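You operate a simulated robot arm through the tools that you are given. There is no shell and no other tool.

You are at the controls of a simulated robot arm. One attempt, no reset.

TASK
Strip the test stand: brass hose tail off, blanking nut off.
Fine: slacken the hose clamp with the black torque key, stand the key back in its hole, pull the tail into the tail rest, unscrew the nut from the brass union block and set the nut on the nut post.

Only the result counts: the job must be done as asked and must still hold three seconds after the hand-in. Knocking over, shifting, dropping, spilling or breaking anything else fails it.

THE ROBOT
A 6-joint arm with a three-finger gripper, fixed in place. Base frame: the origin is on the floor under the middle of its stand, x ahead of it, y to its left, z up. Readings come in mm, rad, newtons and seconds.
It reaches about 1213 mm from its shoulder. Its first joint turns from -2.897 to 2.897 rad. Payload 4.89 kg.
The tool frame sits at the grasp point between the pads (the TCP): z along the fingers, y along the line on which they close. The tips reach 30 mm beyond it. The gripper opens to 164 mm; its body begins 125 mm behind the TCP.
Orientation is told as [roll, pitch, yaw] about the base's x, y, z axes, in that order, counted from this pose: with the fingers straight down and closing along the base's y, the tool's x points along the base's -x, its y along +y and its z along -z.

THE INTERFACE
- The arm moves only by the tool jog_arm. Its argument "targets" is a list of rows, each an object of numbers (a shift or turn left out is 0, a gripper value left out holds the last): "hand": the closure in counts, from 0 (fully open) to 255 (shut); "tx", "ty", "tz": the shift along the tool's x, y, z in units of 50 mm (1.0 is 50 mm); "wx", "wy", "wz": the turn, a rotation vector about the tool's x, y, z in units of 6 degrees (1.0 is 6 degrees). In form: [{"hand": .., "tx": .., "ty": .., "tz": .., "wx": .., "wy": .., "wz": ..}, ...]. A call has 1 to 20 rows; each row shifts and turns the commanded pose from where the row before left it, along the tool's axes as they then stand. A call with a number of a shift or a turn outside -1 to 1 is refused whole. Each row takes 0.2 s and may step no farther than 50 mm and 0.15 rad from the row before; otherwise, or with a gripper value out of range, the whole call is refused. Where a pose cannot be reached the arm comes as near as it can. A force on the tool above 90 N (or 10 N above the force at the start of the call, whichever is more), or a blocked arm, ends the call early, and 0.2 s more pass. The fingers move at their own pace (about 108 mm/s each) and stop on an object; they squeeze with about 42 N. The grip force told is the motor's: it shows also when the fingers shut on nothing. Time passes only in rows, and 0.2 s behind the last, so rows that do not move let the fingers close. It gives the time, the measured TCP pose, the force on the tool (base axes), the opening and the grip force at its end, in the units of the frame above (readings bear some noise), with the torque about the TCP (base axes, N m) and any sound that the robot's microphone picked up, and new pictures: "views" is both (left out), scene, wrist or none.
- Cameras (640 x 400 px; columns grow to the right, rows downward): "scene" is fixed at [50.1, -486.6, 1519.8]; the picture's right is [-0.11, -0.99, 0.00], its down [-0.53, 0.06, -0.85] and it looks along [0.84, -0.10, -0.53] (base axes); focal length 328 px, centre (320, 200). "wrist" rides on the gripper at [76, -2, -152] in the tool frame; the picture's right is [0.02, 1.00, 0.00], its down [-0.88, 0.02, -0.47] and it looks along [-0.47, 0.01, 0.88] (tool axes); focal length 247 px, centre (320, 200). There is no depth. A picture from a camera that has moved, and an enlarged one, comes with that camera's place and axes in the base frame and with its lens. The place of the scene camera against the robot may be out by one fixed shift of up to 18 mm in any direction.
- lift_body(by): moves the trunk up (or, below 0, down) by that many mm; the arm rides with it, the base frame stays. It gives what a move gives, with no picture.
- zoom(camera, box): a new picture of the part [left, top, right, bottom] of that camera's present view, enlarged. The clock stands still meanwhile.
- sign_off(): hands the job in; it is judged then, once.

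Places have to be worked out from the pictures, the camera data and where the tool is seen. Open the gripper and draw the arm clear of the work before you hand the job in, unless the task says otherwise.

The tools are called after "Emit:" as name(argument=value, ...) on one line, values as JSON. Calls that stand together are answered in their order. jog_arm: Moves the arm, as the interface text tells. Its arguments: {"type":"object","properties":{"targets":{"type":"array"},"views":{"type":"string","enum":["both","scene","wrist","none"]}},"required":["targets"]} The other tools are called the same way: lift_body (by) moves the trunk up or down; zoom (camera, box) takes an enlarged picture of a part of a camera's view; sign_off () hands the job in.

At the start:

```text
t: 0.0
tool_pos: [464.1, -265.2, 1302.0]
orientation: [0.0, 0.001, 0.003]
wrist_force: [0.2, 0.1, 0.2]
moment: [0.03, -0.01, 0.0]
width: 163.9
gripper_force: 0.0
trunk travel left (down, up): [-175.0, 215.0]
```

scene: 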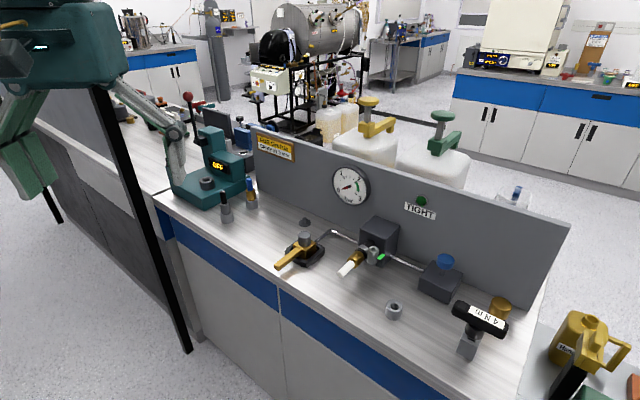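
wrist: 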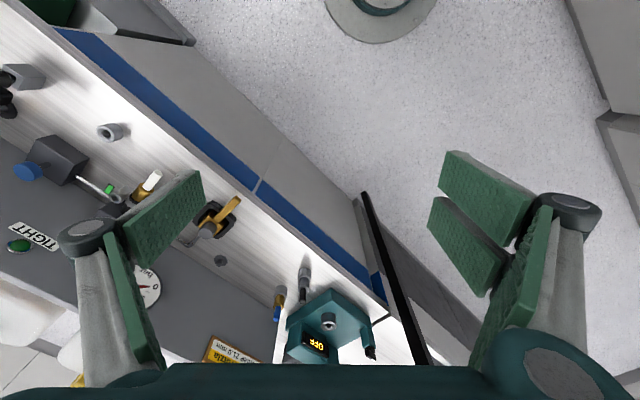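

The first pictures show a bench with a panel, a union block with a tail, a valve, a T-handled torque key at the right, and some posts. I'll enlarge the work area before moving.

Emit:
zoom(camera="scene", box=[260, 200, 420, 300])

Emit:
zoom(camera="scene", box=[370, 230, 530, 370])

Emit:
zoom(camera="scene", box=[150, 110, 310, 230])

Emit:
zoom(camera="wrist", box=[0, 50, 260, 260])

```text
4.00 times, centred on (340, 250) of scene
camera zoom: at [50.1, -486.6, 1519.8], right [-0.11, -0.99, 0.0], down [-0.53, 0.06, -0.85], along [0.84, -0.1, -0.53], focal length 1313 px, centre (240, 0)
```

zoom: 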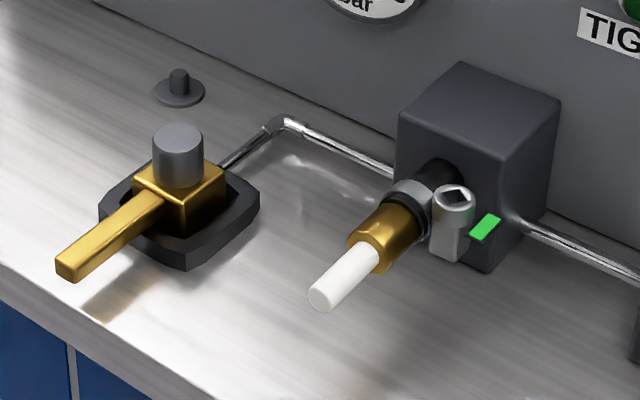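

```text
2.86 times, centred on (450, 300) of scene
camera zoom: at [50.1, -486.6, 1519.8], right [-0.11, -0.99, 0.0], down [-0.53, 0.06, -0.85], along [0.84, -0.1, -0.53], focal length 938 px, centre (-51, -86)
```

zoom: 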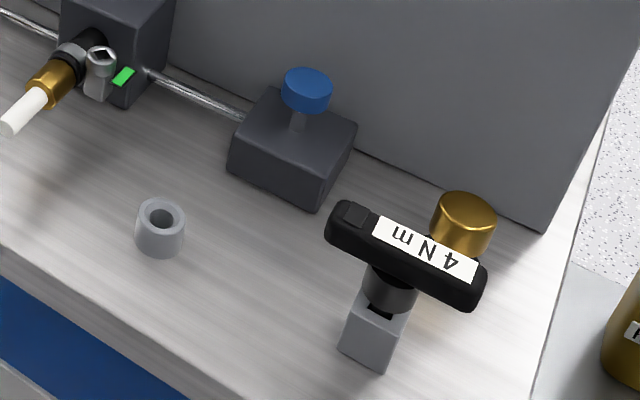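

```text
3.33 times, centred on (230, 170) of scene
camera zoom: at [50.1, -486.6, 1519.8], right [-0.11, -0.99, 0.0], down [-0.53, 0.06, -0.85], along [0.84, -0.1, -0.53], focal length 1094 px, centre (620, 300)
```

zoom: 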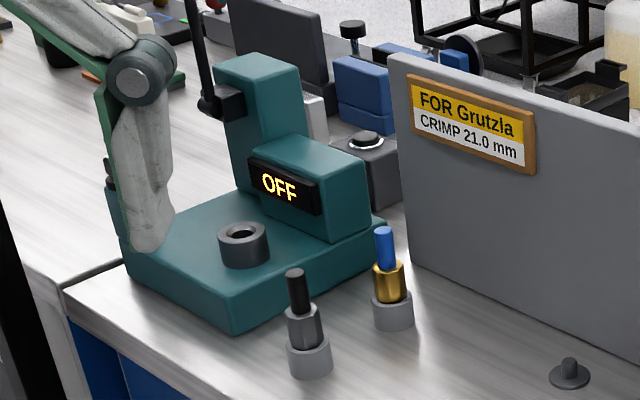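

```text
1.90 times, centred on (130, 155) of wrist
camera zoom: at [387.9, -266.9, 1455.4], right [-0.02, 1.0, 0.0], down [0.88, 0.02, 0.47], along [0.47, 0.01, -0.88], focal length 470 px, centre (682, 286)
```

zoom: 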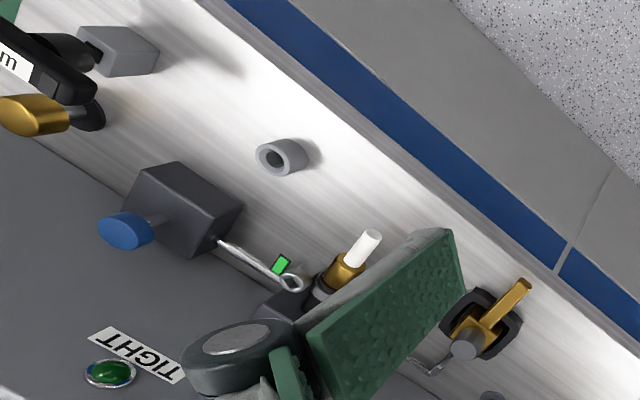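

The ring-shaped cup comes out near (514, -708, 925), so the bench top is at about z 905 and the bench runs roughly diagonally. I'll look closer at the gauge and sign, and move the hand over the bench for a proper wrist view.

Emit:
zoom(camera="scene", box=[320, 160, 450, 240])

Emit:
zoom(camera="scene", box=[420, 240, 540, 380])

Emit:
jog_arm(targets=[{"ty": -0.9, "tx": -0.1}, {"ty": -0.9, "tx": -0.1}, {"ty": -0.9, "tx": -0.1}, {"ty": -0.9, "tx": -0.1}, {"ty": -0.9, "tx": -0.1}, {"tz": 0.4, "wz": 1}, {"tz": 0.4, "wz": 1}, {"wz": 1}, {"wz": 1}, {"wz": 1}, {"wz": 1}, {"wz": 1}])

```text
4.92 times, centred on (385, 200) of scene
camera zoom: at [50.1, -486.6, 1519.8], right [-0.11, -0.99, 0.0], down [-0.53, 0.06, -0.85], along [0.84, -0.1, -0.53], focal length 1616 px, centre (0, 200)
```

zoom: 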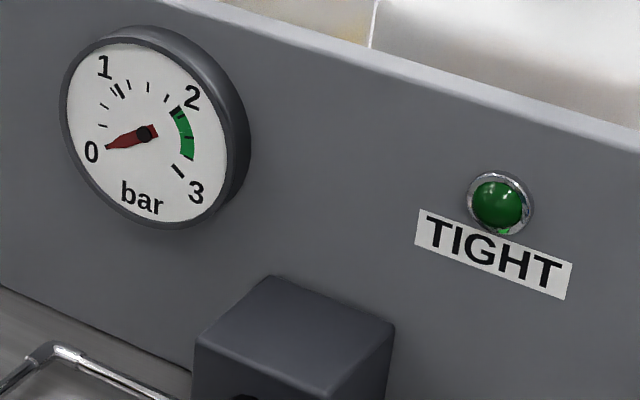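

```text
2.86 times, centred on (480, 310) of scene
camera zoom: at [50.1, -486.6, 1519.8], right [-0.11, -0.99, 0.0], down [-0.53, 0.06, -0.85], along [0.84, -0.1, -0.53], focal length 938 px, centre (-137, -114)
```

zoom: 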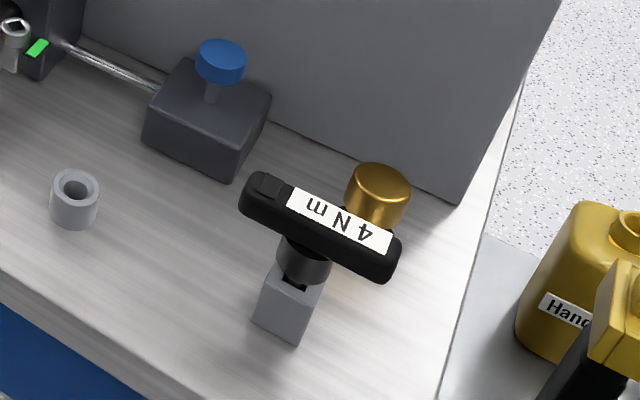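

```text
t: 2.6
tool_pos: [489.4, -490.7, 1262.1]
orientation: [-0.001, 0.0, -0.734]
wrist_force: [0.0, -0.6, 0.0]
moment: [0.02, 0.0, 0.01]
width: 164.0
gripper_force: 0.0
trunk travel left (down, up): [-175.0, 215.0]
camera wrist: at [431.7, -440.6, 1415.4], right [0.65, 0.76, 0.0], down [0.67, -0.58, 0.47], along [0.36, -0.31, -0.88], focal length 247 px, centre (320, 200)
```

scene: 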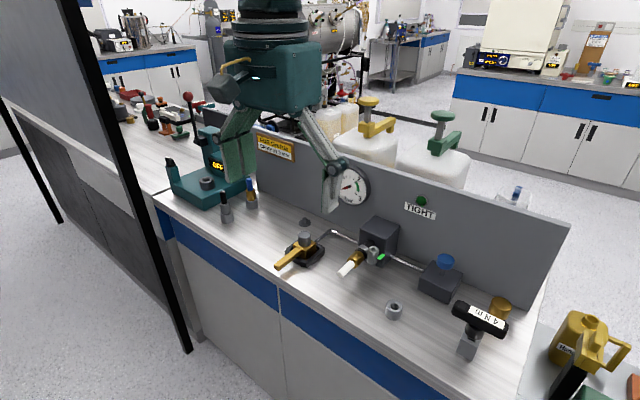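
wrist: 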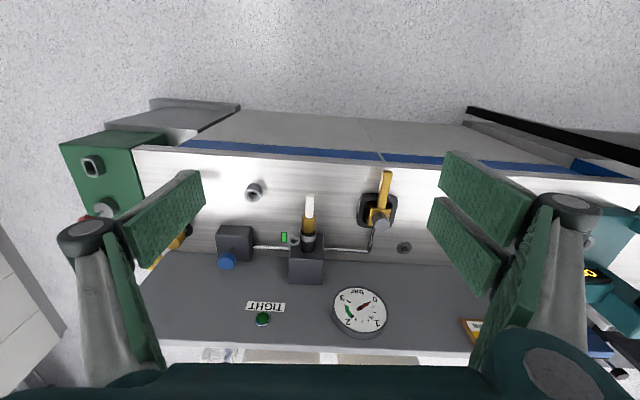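

The wrist view now shows the block, tail, clamp, nut, post and cup all between the fingers. I'll enlarge these before choosing positions.

Emit:
zoom(camera="wrist", box=[210, 160, 350, 300])

Emit:
zoom(camera="wrist", box=[320, 150, 440, 270])

```text
2.86 times, centred on (280, 230) of wrist
camera zoom: at [431.7, -440.6, 1415.4], right [0.65, 0.76, 0.0], down [0.67, -0.58, 0.47], along [0.36, -0.31, -0.88], focal length 706 px, centre (434, 114)
```

zoom: 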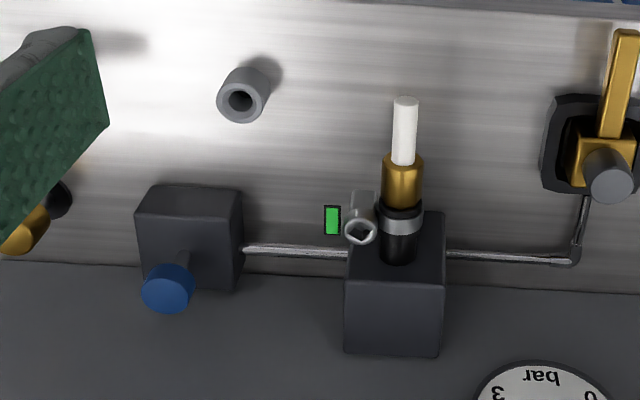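

```text
3.33 times, centred on (380, 210) of wrist
camera zoom: at [431.7, -440.6, 1415.4], right [0.65, 0.76, 0.0], down [0.67, -0.58, 0.47], along [0.36, -0.31, -0.88], focal length 823 px, centre (120, 167)
```

zoom: 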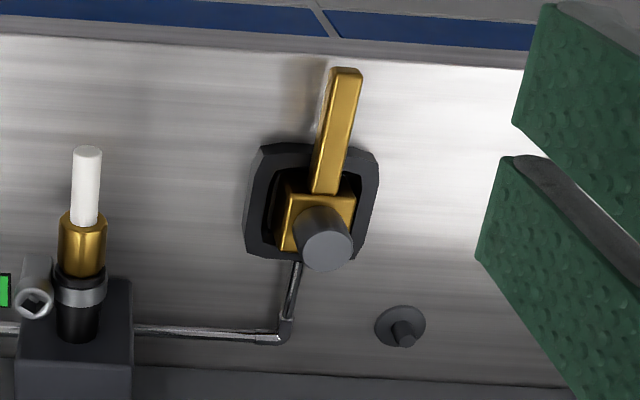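

The tail points to the bench front, the clamp screw's square socket faces up beside it, and the grey tube is the likely tail rest. I'll slide along the bench toward the key (about (416, -833)) to view it closely.

Emit:
jog_arm(targets=[{"ty": -0.9}, {"ty": -0.9}, {"ty": -0.9}, {"ty": -0.9, "tz": 0.2}, {"ty": -0.9, "tz": 0.5}, {"ty": -0.9, "tz": 0.5}])

```text
refused: row 5 steps farther than a row can; nothing moved
```

The diagonal step was too long; I'll resend it with shorter steps.

Emit:
jog_arm(targets=[{"ty": -0.9}, {"ty": -0.9}, {"ty": -0.9}, {"ty": -0.9}, {"ty": -0.9}, {"ty": -0.9}, {"tz": 0.8}])

```text
t: 4.2
tool_pos: [308.3, -690.5, 1221.4]
orientation: [-0.001, 0.0, -0.735]
wrist_force: [-1.2, 0.7, 0.6]
moment: [-0.12, -0.07, 0.01]
width: 164.1
gripper_force: 0.0
trunk travel left (down, up): [-175.0, 215.0]
camera wrist: at [250.4, -639.8, 1373.4], right [0.65, 0.76, 0.0], down [0.67, -0.57, 0.47], along [0.36, -0.31, -0.88], focal length 247 px, centre (320, 200)
```

scene: 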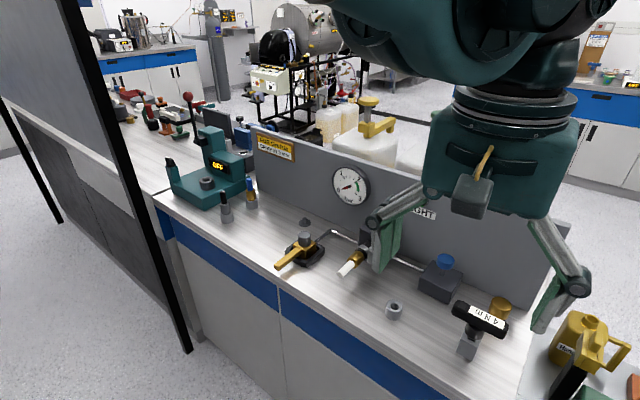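
wrist: 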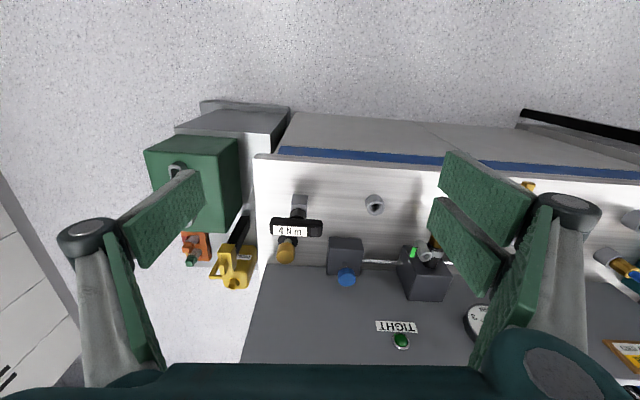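

Emit:
zoom(camera="wrist", box=[250, 170, 410, 290])

Emit:
zoom(camera="wrist", box=[265, 185, 335, 275])

```text
3.33 times, centred on (330, 230) of wrist
camera zoom: at [250.4, -639.8, 1373.4], right [0.65, 0.76, 0.0], down [0.67, -0.57, 0.47], along [0.36, -0.31, -0.88], focal length 823 px, centre (287, 100)
```

zoom: 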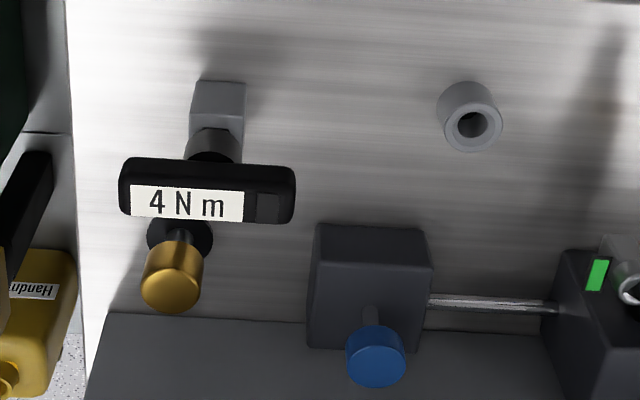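

```text
4.44 times, centred on (300, 230) of wrist
camera zoom: at [250.4, -639.8, 1373.4], right [0.65, 0.76, 0.0], down [0.67, -0.57, 0.47], along [0.36, -0.31, -0.88], focal length 1098 px, centre (409, 67)
```

zoom: 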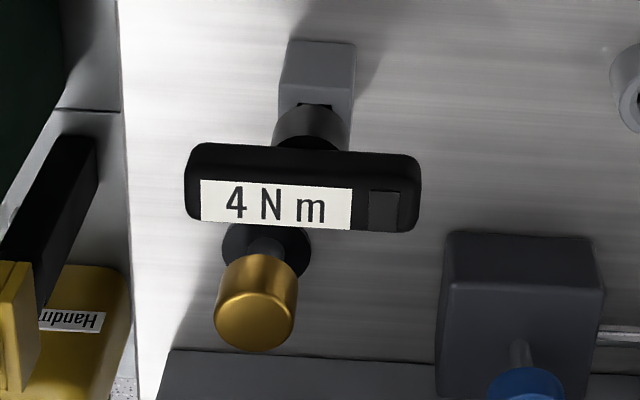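

The key's bar runs along the bench, with a brass knob just behind it. I'll shift the hand sideways and down for a second wrist view to triangulate.

Emit:
jog_arm(targets=[{"ty": -0.9}, {"ty": -0.9}, {"tz": 0.8}, {"tz": 0.8}], views="wrist")

Emit:
zoom(camera="wrist", box=[320, 170, 480, 270])

```text
t: 5.2
tool_pos: [246.0, -760.7, 1144.2]
orientation: [0.0, -0.001, -0.733]
wrist_force: [-0.8, -0.3, -0.6]
moment: [0.0, -0.13, -0.01]
width: 163.8
gripper_force: 0.1
trunk travel left (down, up): [-175.0, 215.0]
camera wrist: at [188.5, -708.8, 1296.4], right [0.65, 0.76, 0.0], down [0.67, -0.57, 0.47], along [0.36, -0.31, -0.88], focal length 247 px, centre (320, 200)
```

wrist: 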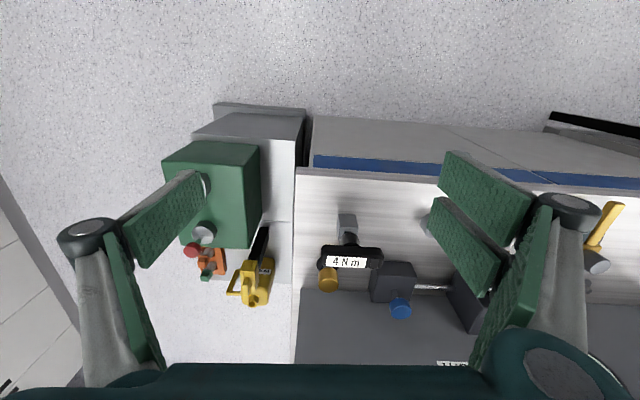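

```text
4.00 times, centred on (400, 220) of wrist
camera zoom: at [188.5, -708.8, 1296.4], right [0.65, 0.76, 0.0], down [0.67, -0.57, 0.47], along [0.36, -0.31, -0.88], focal length 988 px, centre (0, 120)
```

zoom: 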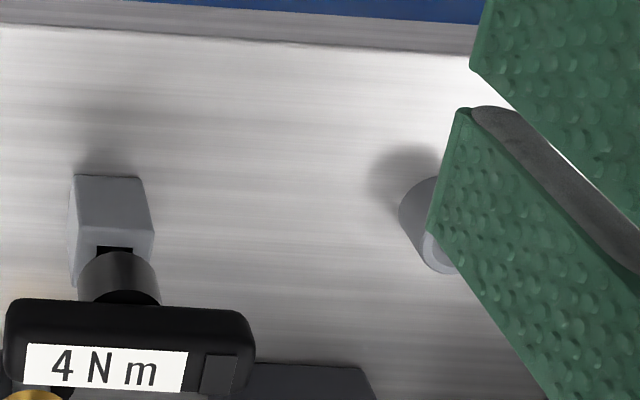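

Triangulating the label gives the key's bar centre near (416, -839) with its top around z 1011; the brass knob is lower and about 110 mm farther back. I'll turn the hand 90° so the fingers can close across the bar.

Emit:
jog_arm(targets=[{"wz": 1}, {"wz": 1}, {"wz": 1}, {"wz": 1}, {"wz": 1}, {"wz": 1}, {"wz": 1}, {"wz": 1}, {"wz": 1}, {"wz": 1}, {"wz": 1}, {"wz": 1}, {"wz": 1}, {"wz": 1}, {"wz": 1}])

```text
t: 8.4
tool_pos: [248.0, -758.3, 1143.0]
orientation: [-0.001, 0.0, -2.305]
wrist_force: [-0.8, -0.5, -0.2]
moment: [-0.01, -0.02, 0.03]
width: 164.1
gripper_force: 0.1
trunk travel left (down, up): [-175.0, 215.0]
camera wrist: at [298.6, -700.0, 1295.1], right [0.76, -0.65, 0.0], down [-0.58, -0.67, 0.47], along [-0.31, -0.36, -0.88], focal length 247 px, centre (320, 200)
```

scene: 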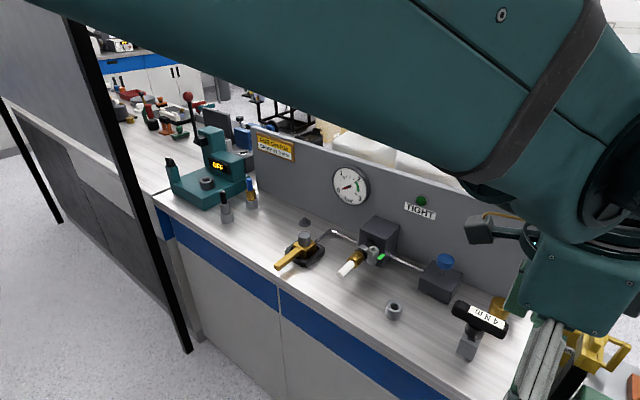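
wrist: 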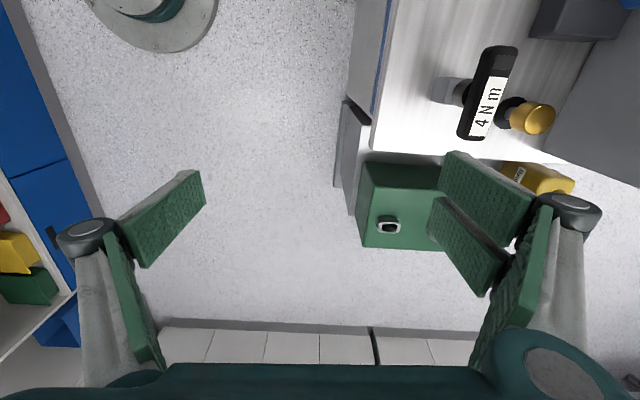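

The new orientation holds, with the tool y axis now across the bar. I'll move over the estimated key position at the same height and view from above.

Emit:
jog_arm(targets=[{"ty": 0.9, "tx": 0.26}, {"ty": 0.9, "tx": 0.26}, {"ty": 0.9, "tx": 0.26}, {"ty": 0.88, "tx": 0.26}])

Emit:
zoom(camera="wrist", box=[240, 80, 400, 180])

```text
t: 9.4
tool_pos: [416.0, -841.8, 1142.9]
orientation: [-0.001, -0.001, -2.304]
wrist_force: [-1.2, 0.3, 0.4]
moment: [-0.07, -0.22, 0.0]
width: 164.0
gripper_force: 0.1
trunk travel left (down, up): [-175.0, 215.0]
camera wrist: at [465.6, -781.8, 1295.0], right [0.76, -0.65, 0.0], down [-0.58, -0.67, 0.47], along [-0.31, -0.36, -0.88], focal length 247 px, centre (320, 200)
```

scene: 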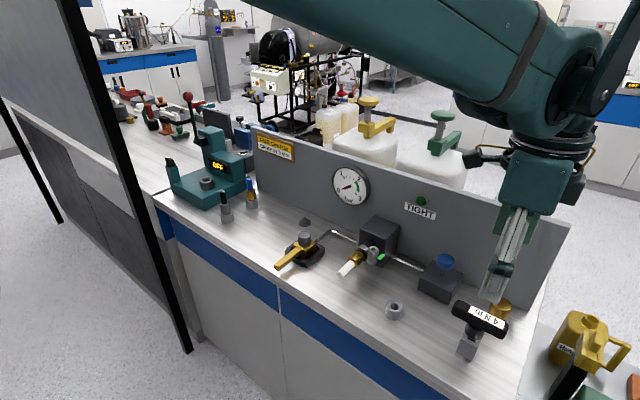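
wrist: 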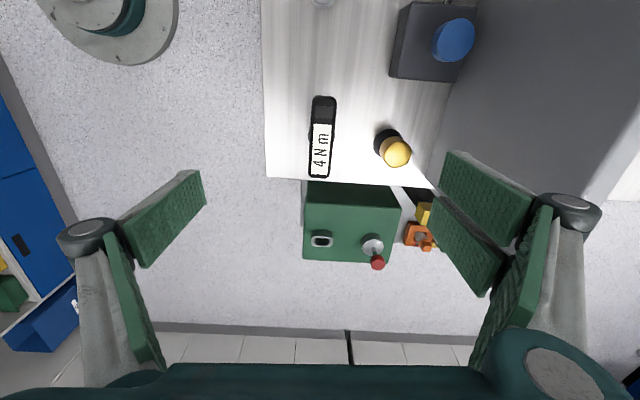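

```text
4.00 times, centred on (320, 130) of wrist
camera zoom: at [465.6, -781.8, 1295.0], right [0.76, -0.65, 0.0], down [-0.58, -0.67, 0.47], along [-0.31, -0.36, -0.88], focal length 988 px, centre (320, 480)
```

zoom: 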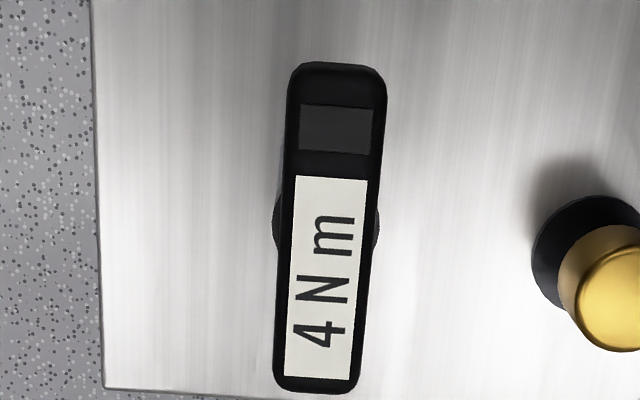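

Bar and bench edges both appear about 3° off the tool x axis, so the bench line is at 45°; the bar centre is near (418, -840), its top at z≈1010 and it is about 28 mm wide. I'll align to yaw -2.356, pre-close the fingers and go down partway to check.

Emit:
jog_arm(targets=[{"hand": 110, "wz": 0.5}, {"hand": 110, "tx": 0.04, "ty": 0.02}, {"hand": 110, "tz": 0.6}, {"hand": 110, "tz": 0.6}])

Emit:
zoom(camera="wrist", box=[220, 80, 420, 220])

```text
t: 10.4
tool_pos: [418.6, -838.8, 1083.6]
orientation: [-0.001, 0.0, -2.357]
wrist_force: [-0.6, 1.1, -0.5]
moment: [-0.11, -0.03, 0.0]
width: 93.0
gripper_force: 0.0
trunk travel left (down, up): [-175.0, 215.0]
camera wrist: at [471.0, -781.8, 1234.1], right [0.72, -0.69, 0.0], down [-0.61, -0.64, 0.47], along [-0.33, -0.34, -0.88], focal length 247 px, centre (320, 200)
```

scene: 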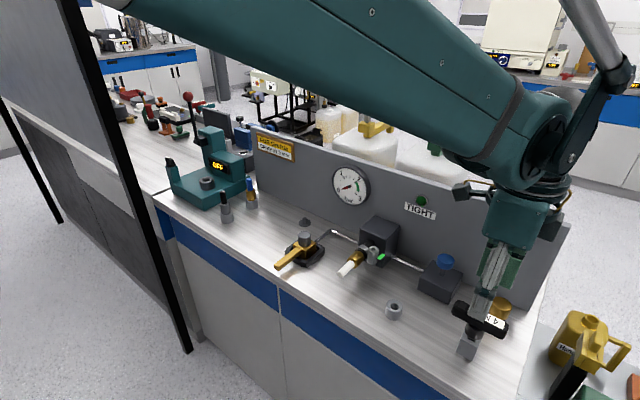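
wrist: 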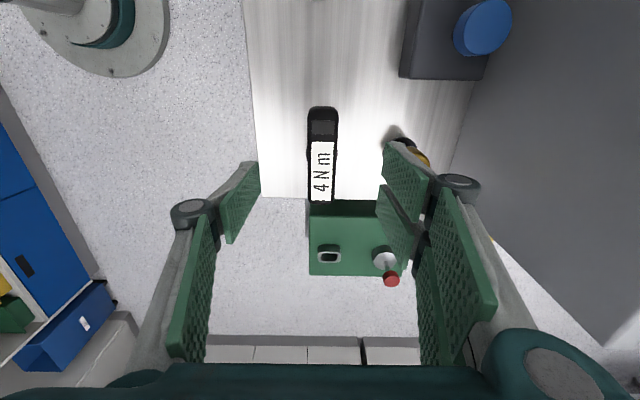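

```text
2.86 times, centred on (320, 150) of wrist
camera zoom: at [471.0, -781.8, 1234.1], right [0.72, -0.69, 0.0], down [-0.61, -0.64, 0.47], along [-0.33, -0.34, -0.88], focal length 706 px, centre (320, 343)
```

zoom: 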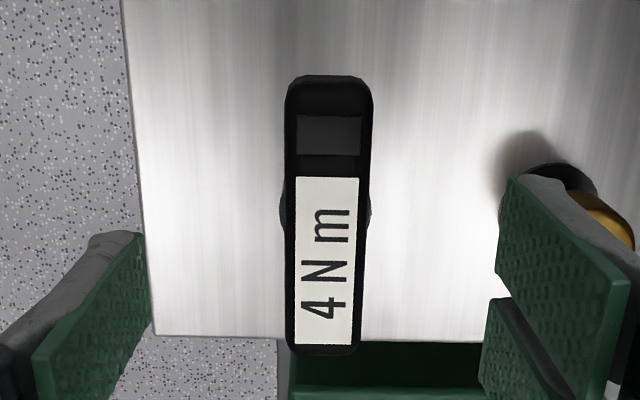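

The bar is centred within about 1.5 mm and parallel to the fingers. I'll go down to TCP z≈1016 so the tips stop above the collar, then close.

Emit:
jog_arm(targets=[{"hand": 110, "tz": 0.5, "ty": 0.028}, {"hand": 110, "tz": 0.5}, {"hand": 110, "tz": 0.35}, {"hand": 110}])

Emit:
zoom(camera="scene", box=[420, 240, 540, 380])

Emit:
zoom(camera="wrist", box=[220, 80, 420, 260])

```text
t: 11.4
tool_pos: [418.7, -838.7, 1015.9]
orientation: [0.0, 0.0, -2.353]
wrist_force: [-0.2, 0.0, -0.3]
moment: [0.08, 0.05, 0.04]
width: 93.3
gripper_force: 0.0
trunk travel left (down, up): [-175.0, 215.0]
camera wrist: at [472.0, -783.6, 1167.6], right [0.72, -0.69, 0.0], down [-0.61, -0.64, 0.47], along [-0.33, -0.34, -0.88], focal length 247 px, centre (320, 200)
```

scene: 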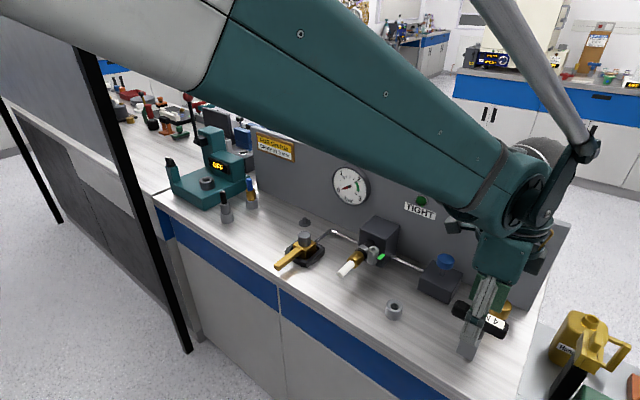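
wrist: 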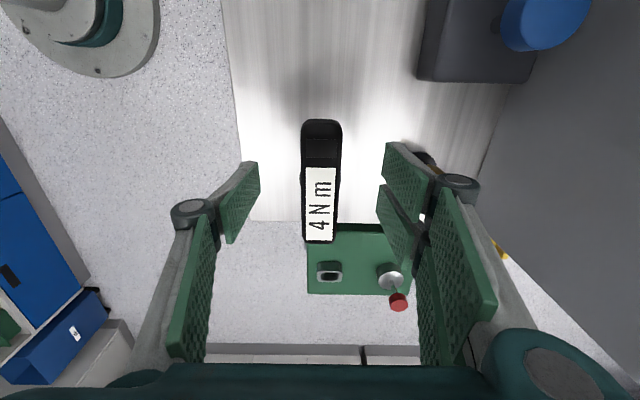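

```text
2.86 times, centred on (480, 310) of scene
camera zoom: at [50.1, -486.6, 1519.8], right [-0.11, -0.99, 0.0], down [-0.53, 0.06, -0.85], along [0.84, -0.1, -0.53], focal length 938 px, centre (-137, -114)
```

zoom: 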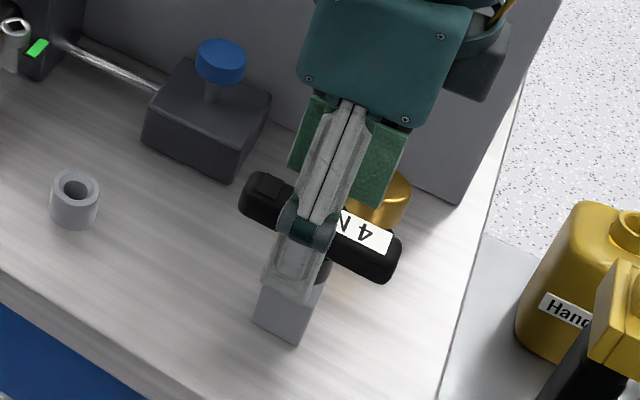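

```text
2.22 times, centred on (320, 170) of wrist
camera zoom: at [472.0, -783.6, 1167.6], right [0.72, -0.69, 0.0], down [-0.61, -0.64, 0.47], along [-0.33, -0.34, -0.88], focal length 549 px, centre (320, 267)
```

zoom: 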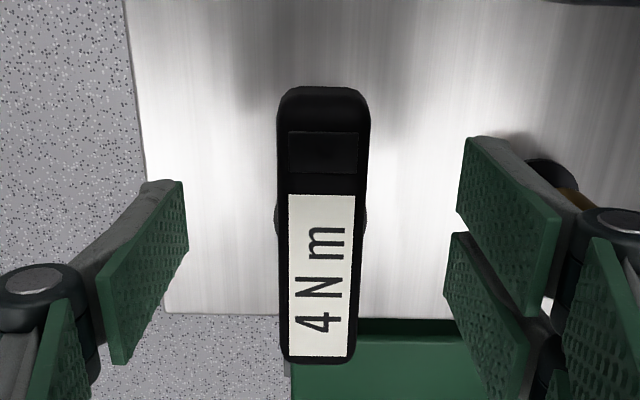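

The bar length at this range confirms its top at z≈1010 and it is centred. I'll close the fingers on it.

Emit:
jog_arm(targets=[{"hand": 255}, {"hand": 255}, {"hand": 255}, {"hand": 255}])

Emit:
zoom(camera="scene", box=[420, 240, 540, 380])

Emit:
zoom(camera="wrist", box=[220, 80, 420, 260])

```text
t: 12.4
tool_pos: [419.8, -839.1, 1016.5]
orientation: [-0.001, 0.0, -2.355]
wrist_force: [1.0, 1.4, 0.1]
moment: [0.09, 0.03, -0.04]
width: 27.7
gripper_force: 42.3
trunk travel left (down, up): [-175.0, 215.0]
camera wrist: at [471.9, -783.3, 1168.1], right [0.72, -0.69, 0.0], down [-0.61, -0.64, 0.47], along [-0.33, -0.34, -0.88], focal length 247 px, centre (320, 200)
```

scene: 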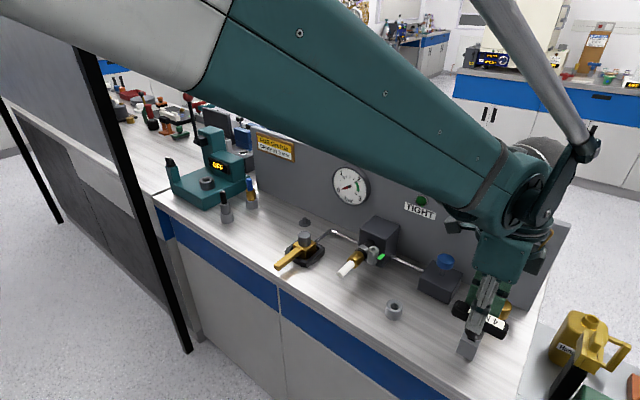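
wrist: 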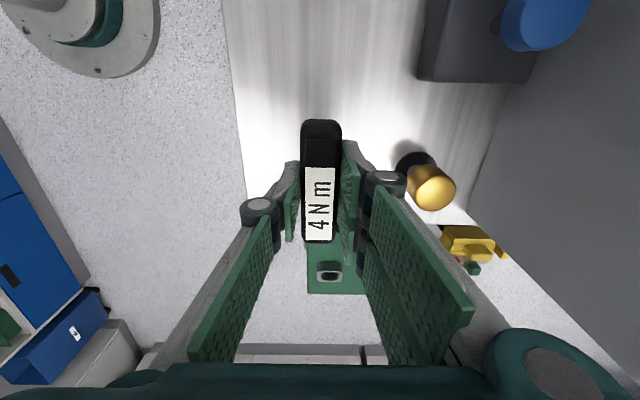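

```text
2.86 times, centred on (480, 310) of scene
camera zoom: at [50.1, -486.6, 1519.8], right [-0.11, -0.99, 0.0], down [-0.53, 0.06, -0.85], along [0.84, -0.1, -0.53], focal length 938 px, centre (-137, -114)
```

zoom: 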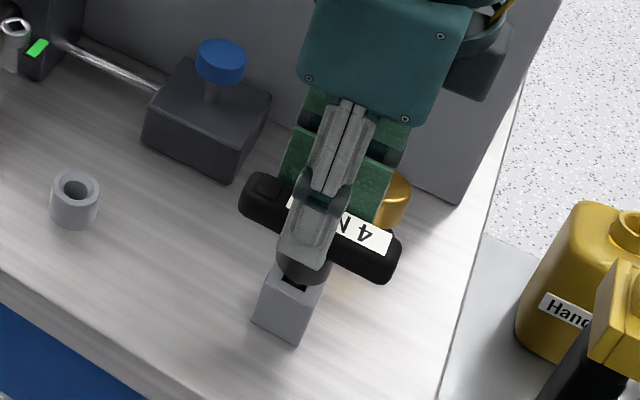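

```text
2.22 times, centred on (320, 170) of wrist
camera zoom: at [471.9, -783.3, 1168.1], right [0.72, -0.69, 0.0], down [-0.61, -0.64, 0.47], along [-0.33, -0.34, -0.88], focal length 549 px, centre (320, 267)
```

zoom: 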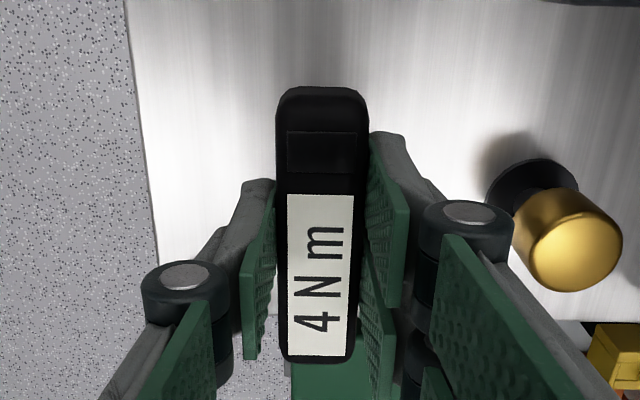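

The bar is held at width 27.7 mm; this home TCP pose is about (419.3, -838.9, 1016.2) at yaw -2.355. I'll lift straight up and check that the key comes free.

Emit:
jog_arm(targets=[{"hand": 255, "tz": -0.3}, {"hand": 255, "tz": -0.5}, {"hand": 255, "tz": -0.6}, {"hand": 255, "tz": -0.6}])

Emit:
zoom(camera="scene", box=[420, 220, 540, 360])

```text
t: 13.4
tool_pos: [419.1, -838.5, 1116.9]
orientation: [0.0, 0.0, -2.354]
wrist_force: [0.2, -1.0, -2.3]
moment: [0.17, 0.06, -0.01]
width: 27.6
gripper_force: 41.7
trunk travel left (down, up): [-175.0, 215.0]
camera wrist: at [471.7, -783.3, 1268.3], right [0.72, -0.69, 0.0], down [-0.61, -0.64, 0.47], along [-0.33, -0.34, -0.88], focal length 247 px, centre (320, 200)
```

scene: 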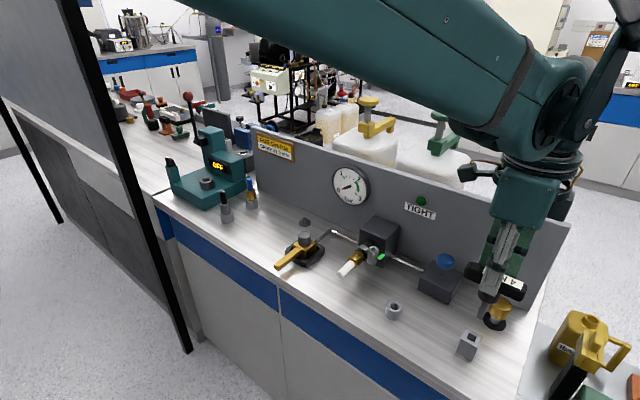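
wrist: 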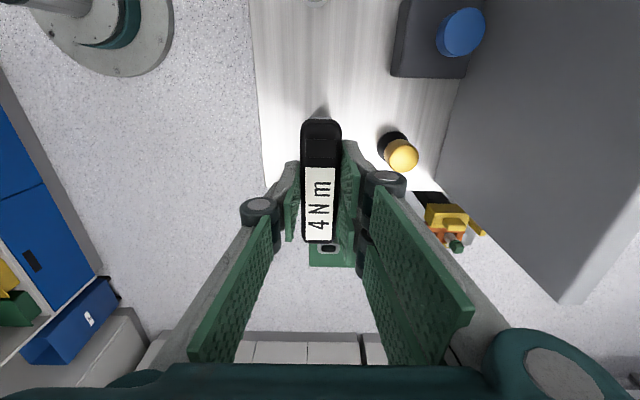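

```text
2.86 times, centred on (480, 290) of scene
camera zoom: at [50.1, -486.6, 1519.8], right [-0.11, -0.99, 0.0], down [-0.53, 0.06, -0.85], along [0.84, -0.1, -0.53], focal length 938 px, centre (-137, -57)
```

zoom: 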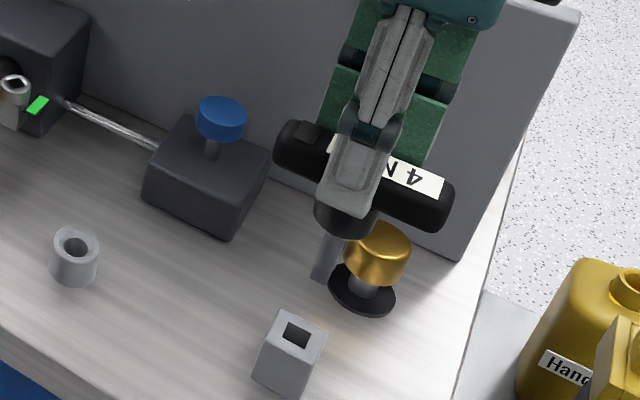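

The key is free, with its square shank about 98 mm below the TCP. The clamp socket triangulates roughly to (634, -687, 1010), so I'll fly high along the bench and stop short of it for a first measuring view.

Emit:
jog_arm(targets=[{"hand": 255, "tz": -0.66}, {"hand": 255, "tx": 0.74, "ty": 0.22}, {"hand": 255, "tx": 0.74, "ty": 0.22}, {"hand": 255, "tx": 0.74, "ty": 0.22}, {"hand": 255, "tx": 0.74, "ty": 0.22}, {"hand": 255}])

Emit:
zoom(camera="wrist", box=[260, 0, 400, 90])

```text
t: 14.8
tool_pos: [556.3, -765.6, 1149.6]
orientation: [-0.001, 0.0, -2.353]
wrist_force: [0.8, 0.5, -2.4]
moment: [-0.03, 0.09, 0.0]
width: 27.3
gripper_force: 42.5
trunk travel left (down, up): [-175.0, 215.0]
camera wrist: at [609.5, -709.9, 1300.9], right [0.72, -0.69, 0.0], down [-0.61, -0.64, 0.47], along [-0.33, -0.34, -0.88], focal length 247 px, centre (320, 200)
```

scene: 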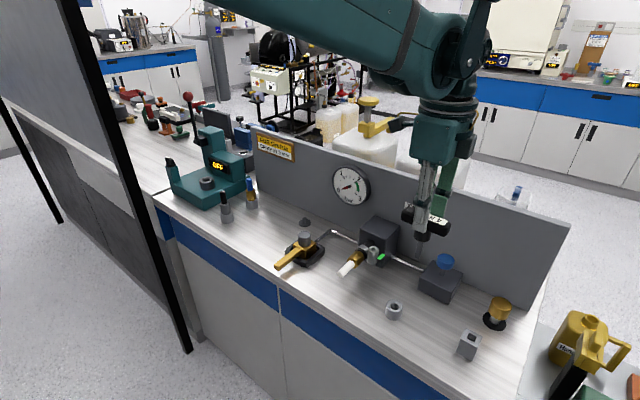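
wrist: 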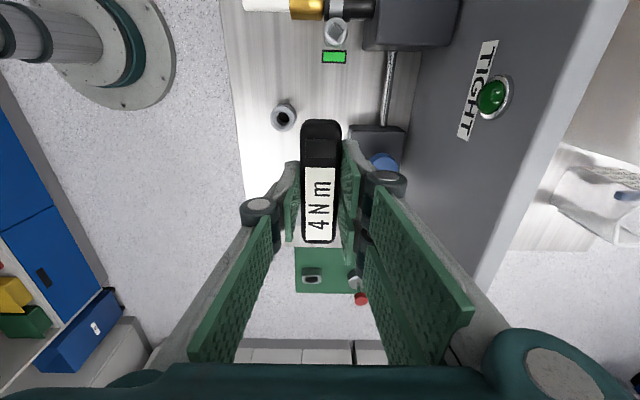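

```text
4.44 times, centred on (330, 45) of wrist
camera zoom: at [609.5, -709.9, 1300.9], right [0.72, -0.69, 0.0], down [-0.61, -0.64, 0.47], along [-0.33, -0.34, -0.88], focal length 1098 px, centre (276, 889)
```

zoom: 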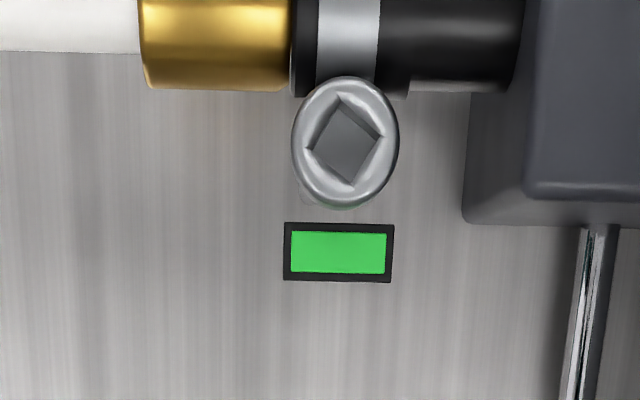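

The clamp's square socket is clearly visible, turned about 34° from the tool axes, with a green flag beside it. I'll move 60 mm closer along the bench for a second measuring view.

Emit:
jog_arm(targets=[{"hand": 255, "tx": 0.6}, {"hand": 255, "tx": 0.6}, {"hand": 255}], views="wrist")

Emit:
zoom(camera="wrist", box=[260, 60, 400, 150])

```text
t: 15.6
tool_pos: [597.7, -722.7, 1148.4]
orientation: [-0.001, 0.0, -2.353]
wrist_force: [0.1, 0.1, -1.2]
moment: [-0.07, 0.03, 0.0]
width: 27.4
gripper_force: 41.8
trunk travel left (down, up): [-175.0, 215.0]
camera wrist: at [650.9, -667.1, 1300.1], right [0.72, -0.69, 0.0], down [-0.61, -0.64, 0.47], along [-0.33, -0.34, -0.88], focal length 247 px, centre (320, 200)
```

wrist: 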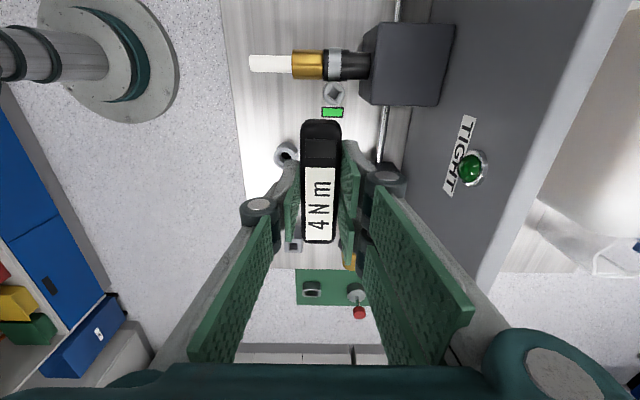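

```text
4.44 times, centred on (330, 105) of wrist
camera zoom: at [650.9, -667.1, 1300.1], right [0.72, -0.69, 0.0], down [-0.61, -0.64, 0.47], along [-0.33, -0.34, -0.88], focal length 1098 px, centre (276, 622)
```

zoom: 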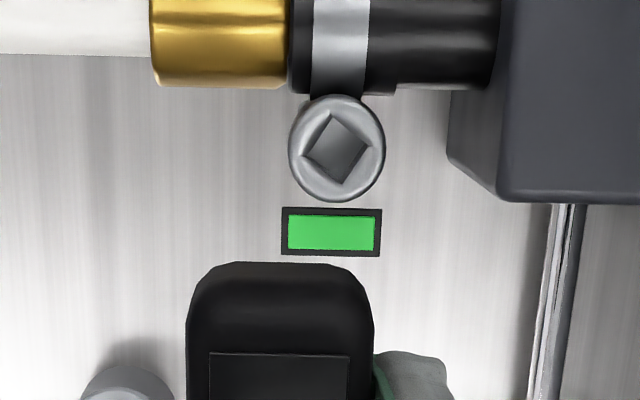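

Two views put the socket about 50 mm along and 14 mm inward of the TCP with its top near z 988. To cancel camera bias I'll view the key's own empty hole from the same relative pose, since I know its position exactly.

Emit:
jog_arm(targets=[{"hand": 255, "tx": -0.86, "ty": -0.1933}, {"hand": 255, "tx": -0.86, "ty": -0.1933}, {"hand": 255, "tx": -0.86, "ty": -0.1933}, {"hand": 255, "tx": -0.86, "ty": -0.1933}, {"hand": 255, "tx": -0.86, "ty": -0.1933}, {"hand": 255, "tx": -0.86, "ty": -0.1935}, {"hand": 255, "tz": 0.88}, {"hand": 255}], views="wrist")

Emit:
zoom(camera="wrist", box=[260, 60, 400, 150])

```text
t: 17.4
tool_pos: [373.6, -863.1, 1105.4]
orientation: [0.001, 0.0, -2.355]
wrist_force: [-0.1, -0.8, -2.8]
moment: [0.06, -0.1, -0.01]
width: 27.5
gripper_force: 41.9
trunk travel left (down, up): [-175.0, 215.0]
camera wrist: at [426.1, -807.5, 1256.8], right [0.72, -0.69, 0.0], down [-0.61, -0.64, 0.47], along [-0.33, -0.34, -0.88], focal length 247 px, centre (320, 200)
```

wrist: 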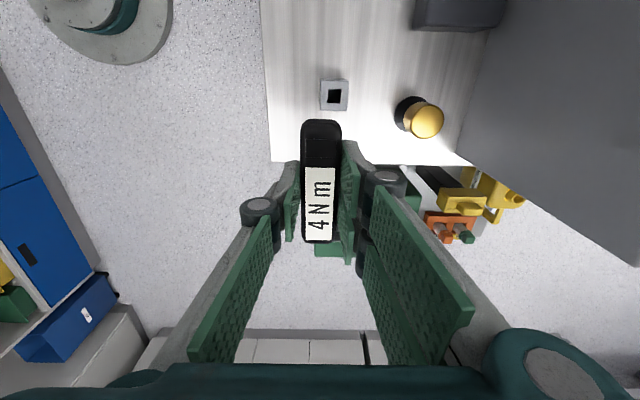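

```text
4.44 times, centred on (330, 105) of wrist
camera zoom: at [426.1, -807.5, 1256.8], right [0.72, -0.69, 0.0], down [-0.61, -0.64, 0.47], along [-0.33, -0.34, -0.88], focal length 1098 px, centre (276, 622)
```

zoom: 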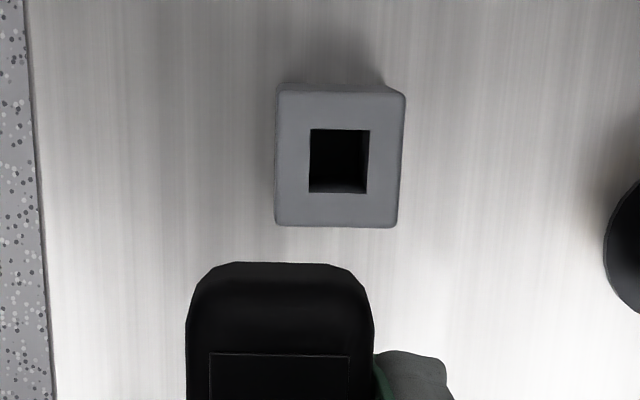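

The hole appears slightly lower in the picture than the socket did, so its height differs from my guess. I'll take a second hole view 60 mm away to fix its depth with the same camera.

Emit:
jog_arm(targets=[{"hand": 255, "tx": -0.6}, {"hand": 255, "tx": -0.6}, {"hand": 255}], views="wrist")

Emit:
zoom(camera="wrist", box=[260, 0, 400, 90])

Emit:
zoom(camera="scene", box=[430, 270, 530, 370])

```text
t: 18.2
tool_pos: [331.6, -908.4, 1105.5]
orientation: [0.0, 0.002, -2.357]
wrist_force: [0.0, -0.8, -2.6]
moment: [0.08, -0.05, 0.02]
width: 27.6
gripper_force: 41.7
trunk travel left (down, up): [-175.0, 215.0]
camera wrist: at [383.7, -851.9, 1257.2], right [0.72, -0.69, 0.0], down [-0.61, -0.64, 0.47], along [-0.33, -0.34, -0.88], focal length 247 px, centre (320, 200)
```

wrist: 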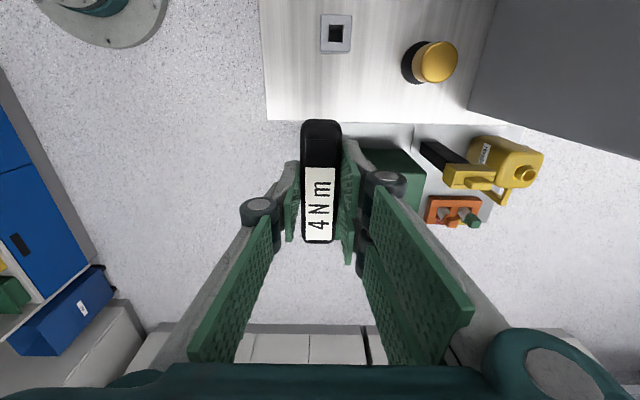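

```text
4.44 times, centred on (330, 45) of wrist
camera zoom: at [383.7, -851.9, 1257.2], right [0.72, -0.69, 0.0], down [-0.61, -0.64, 0.47], along [-0.33, -0.34, -0.88], focal length 1098 px, centre (276, 889)
```

zoom: 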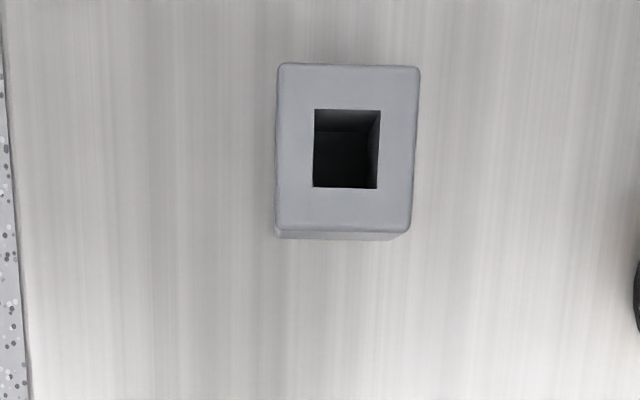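

```text
4.00 times, centred on (480, 320) of scene
camera zoom: at [50.1, -486.6, 1519.8], right [-0.11, -0.99, 0.0], down [-0.53, 0.06, -0.85], along [0.84, -0.1, -0.53], focal length 1313 px, centre (-320, -280)
```

zoom: 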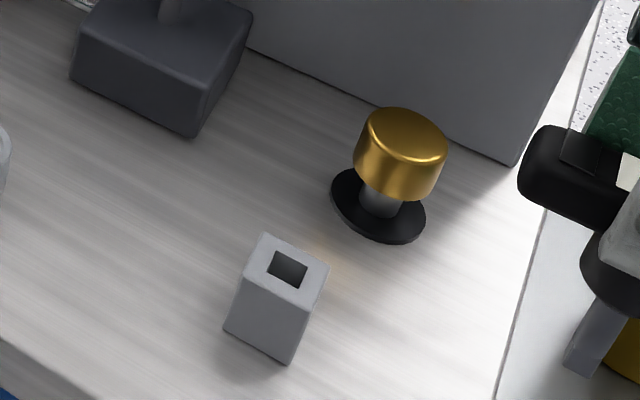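

The hole's two views give a consistent small bias I can subtract: the socket lies 260.5 mm along and 57.8 mm inward from the key's home, about 37 mm higher than the hole block top. I'll check the shank length in the scene view before moving back.

Emit:
zoom(camera="scene", box=[540, 270, 640, 380])

```text
3.64 times, centred on (590, 325) of scene
camera zoom: at [50.1, -486.6, 1519.8], right [-0.11, -0.99, 0.0], down [-0.53, 0.06, -0.85], along [0.84, -0.1, -0.53], focal length 1193 px, centre (-662, -254)
```

zoom: 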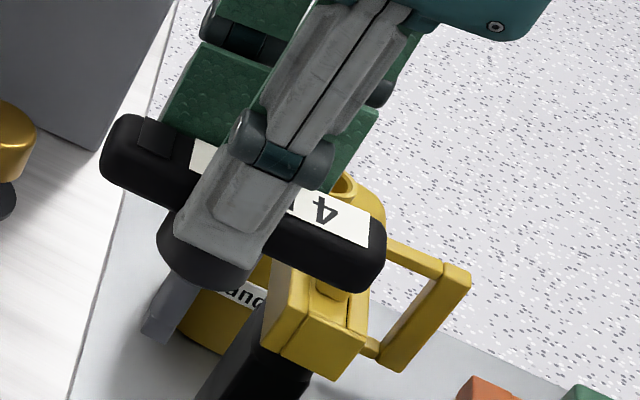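

The tip hangs about 100 mm below the TCP. I'll fly to just above the socket (tip ~25 mm over it), turning the key +34.4° so its square matches, then check in both cameras.

Emit:
jog_arm(targets=[{"hand": 255, "tz": -0.88}, {"hand": 255, "tx": 0.925, "ty": 0.1828}, {"hand": 255, "tx": 0.925, "ty": 0.1828}, {"hand": 255, "tx": 0.925, "ty": 0.1828}, {"hand": 255, "tx": 0.925, "ty": 0.1828}, {"hand": 255, "tx": 0.925, "ty": 0.1828}, {"hand": 255, "tx": 0.925, "ty": 0.1828}, {"hand": 255, "tx": 0.925, "ty": 0.1828}, {"hand": 255, "tx": 0.925, "ty": 0.1828}, {"hand": 255, "wz": 0.955}, {"hand": 255, "wz": 0.955}, {"hand": 255, "wz": 0.955}, {"hand": 255, "wz": 0.955}, {"hand": 255, "wz": 0.955}, {"hand": 255, "wz": 0.955}, {"hand": 255, "tz": 0.68}, {"hand": 255}])

Emit:
zoom(camera="scene", box=[330, 190, 430, 290])

Emit:
zoom(camera="wrist", box=[250, 70, 390, 190])

```text
t: 21.8
tool_pos: [644.9, -696.2, 1117.0]
orientation: [0.0, 0.001, -2.956]
wrist_force: [-0.1, 0.2, -1.9]
moment: [-0.03, 0.0, 0.0]
width: 27.3
gripper_force: 42.2
trunk travel left (down, up): [-175.0, 215.0]
camera wrist: at [719.7, -680.7, 1267.2], right [0.21, -0.98, 0.0], down [-0.86, -0.18, 0.47], along [-0.46, -0.1, -0.88], focal length 247 px, centre (320, 200)
```

scene: 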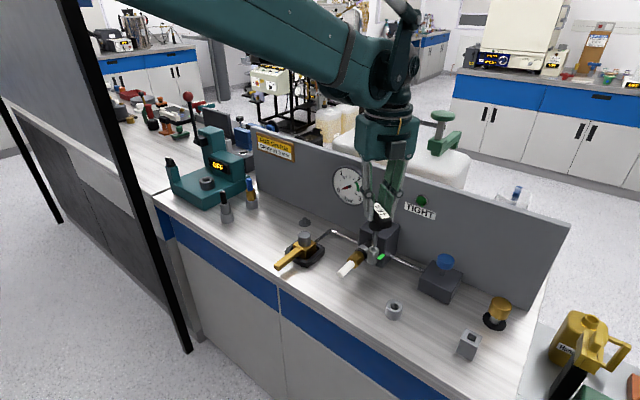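
wrist: 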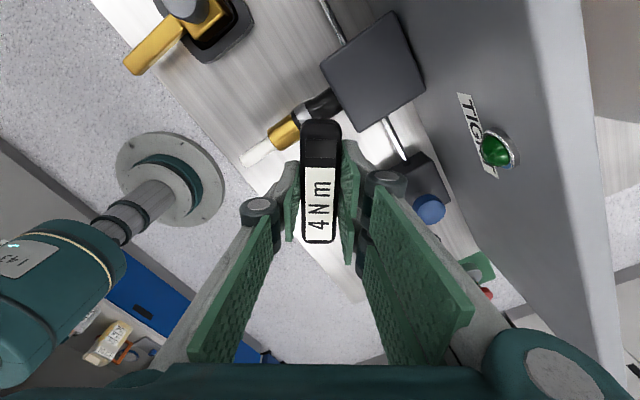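

```text
4.00 times, centred on (380, 240) of scene
camera zoom: at [50.1, -486.6, 1519.8], right [-0.11, -0.99, 0.0], down [-0.53, 0.06, -0.85], along [0.84, -0.1, -0.53], focal length 1313 px, centre (80, 40)
```

zoom: 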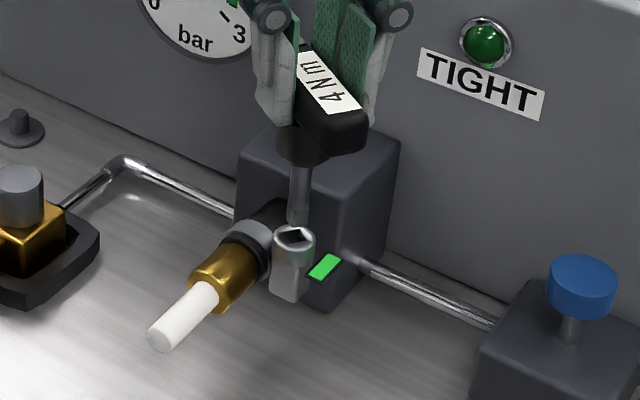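

```text
3.33 times, centred on (320, 130) of wrist
camera zoom: at [719.7, -680.7, 1267.2], right [0.21, -0.98, 0.0], down [-0.86, -0.18, 0.47], along [-0.46, -0.1, -0.88], focal length 823 px, centre (320, 433)
```

zoom: 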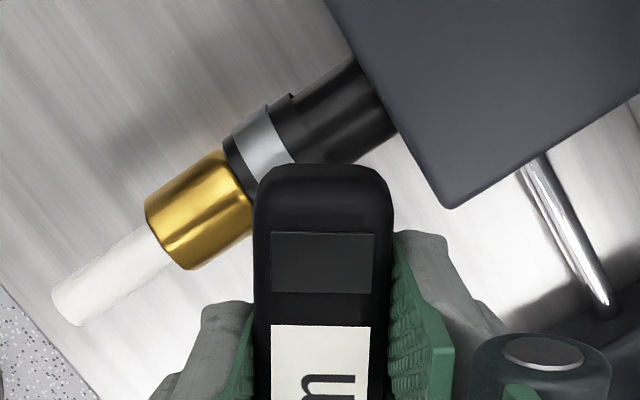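

The shank tip appears right above the socket in the scene view. I'll enlarge further to check lateral alignment and gap.

Emit:
zoom(camera="scene", box=[355, 222, 395, 268])

```text
8.70 times, centred on (375, 245) of scene
camera zoom: at [50.1, -486.6, 1519.8], right [-0.11, -0.99, 0.0], down [-0.53, 0.06, -0.85], along [0.84, -0.1, -0.53], focal length 2853 px, centre (-158, -191)
```

zoom: 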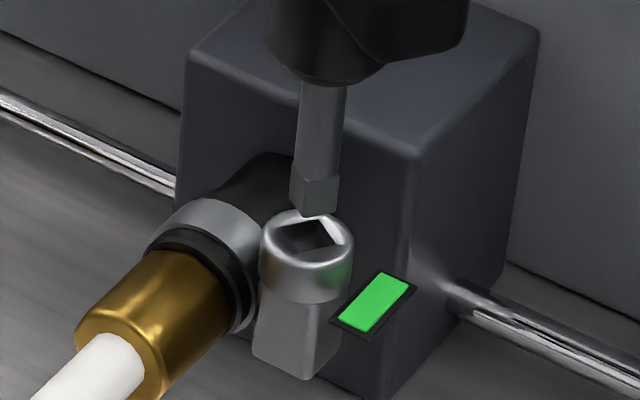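

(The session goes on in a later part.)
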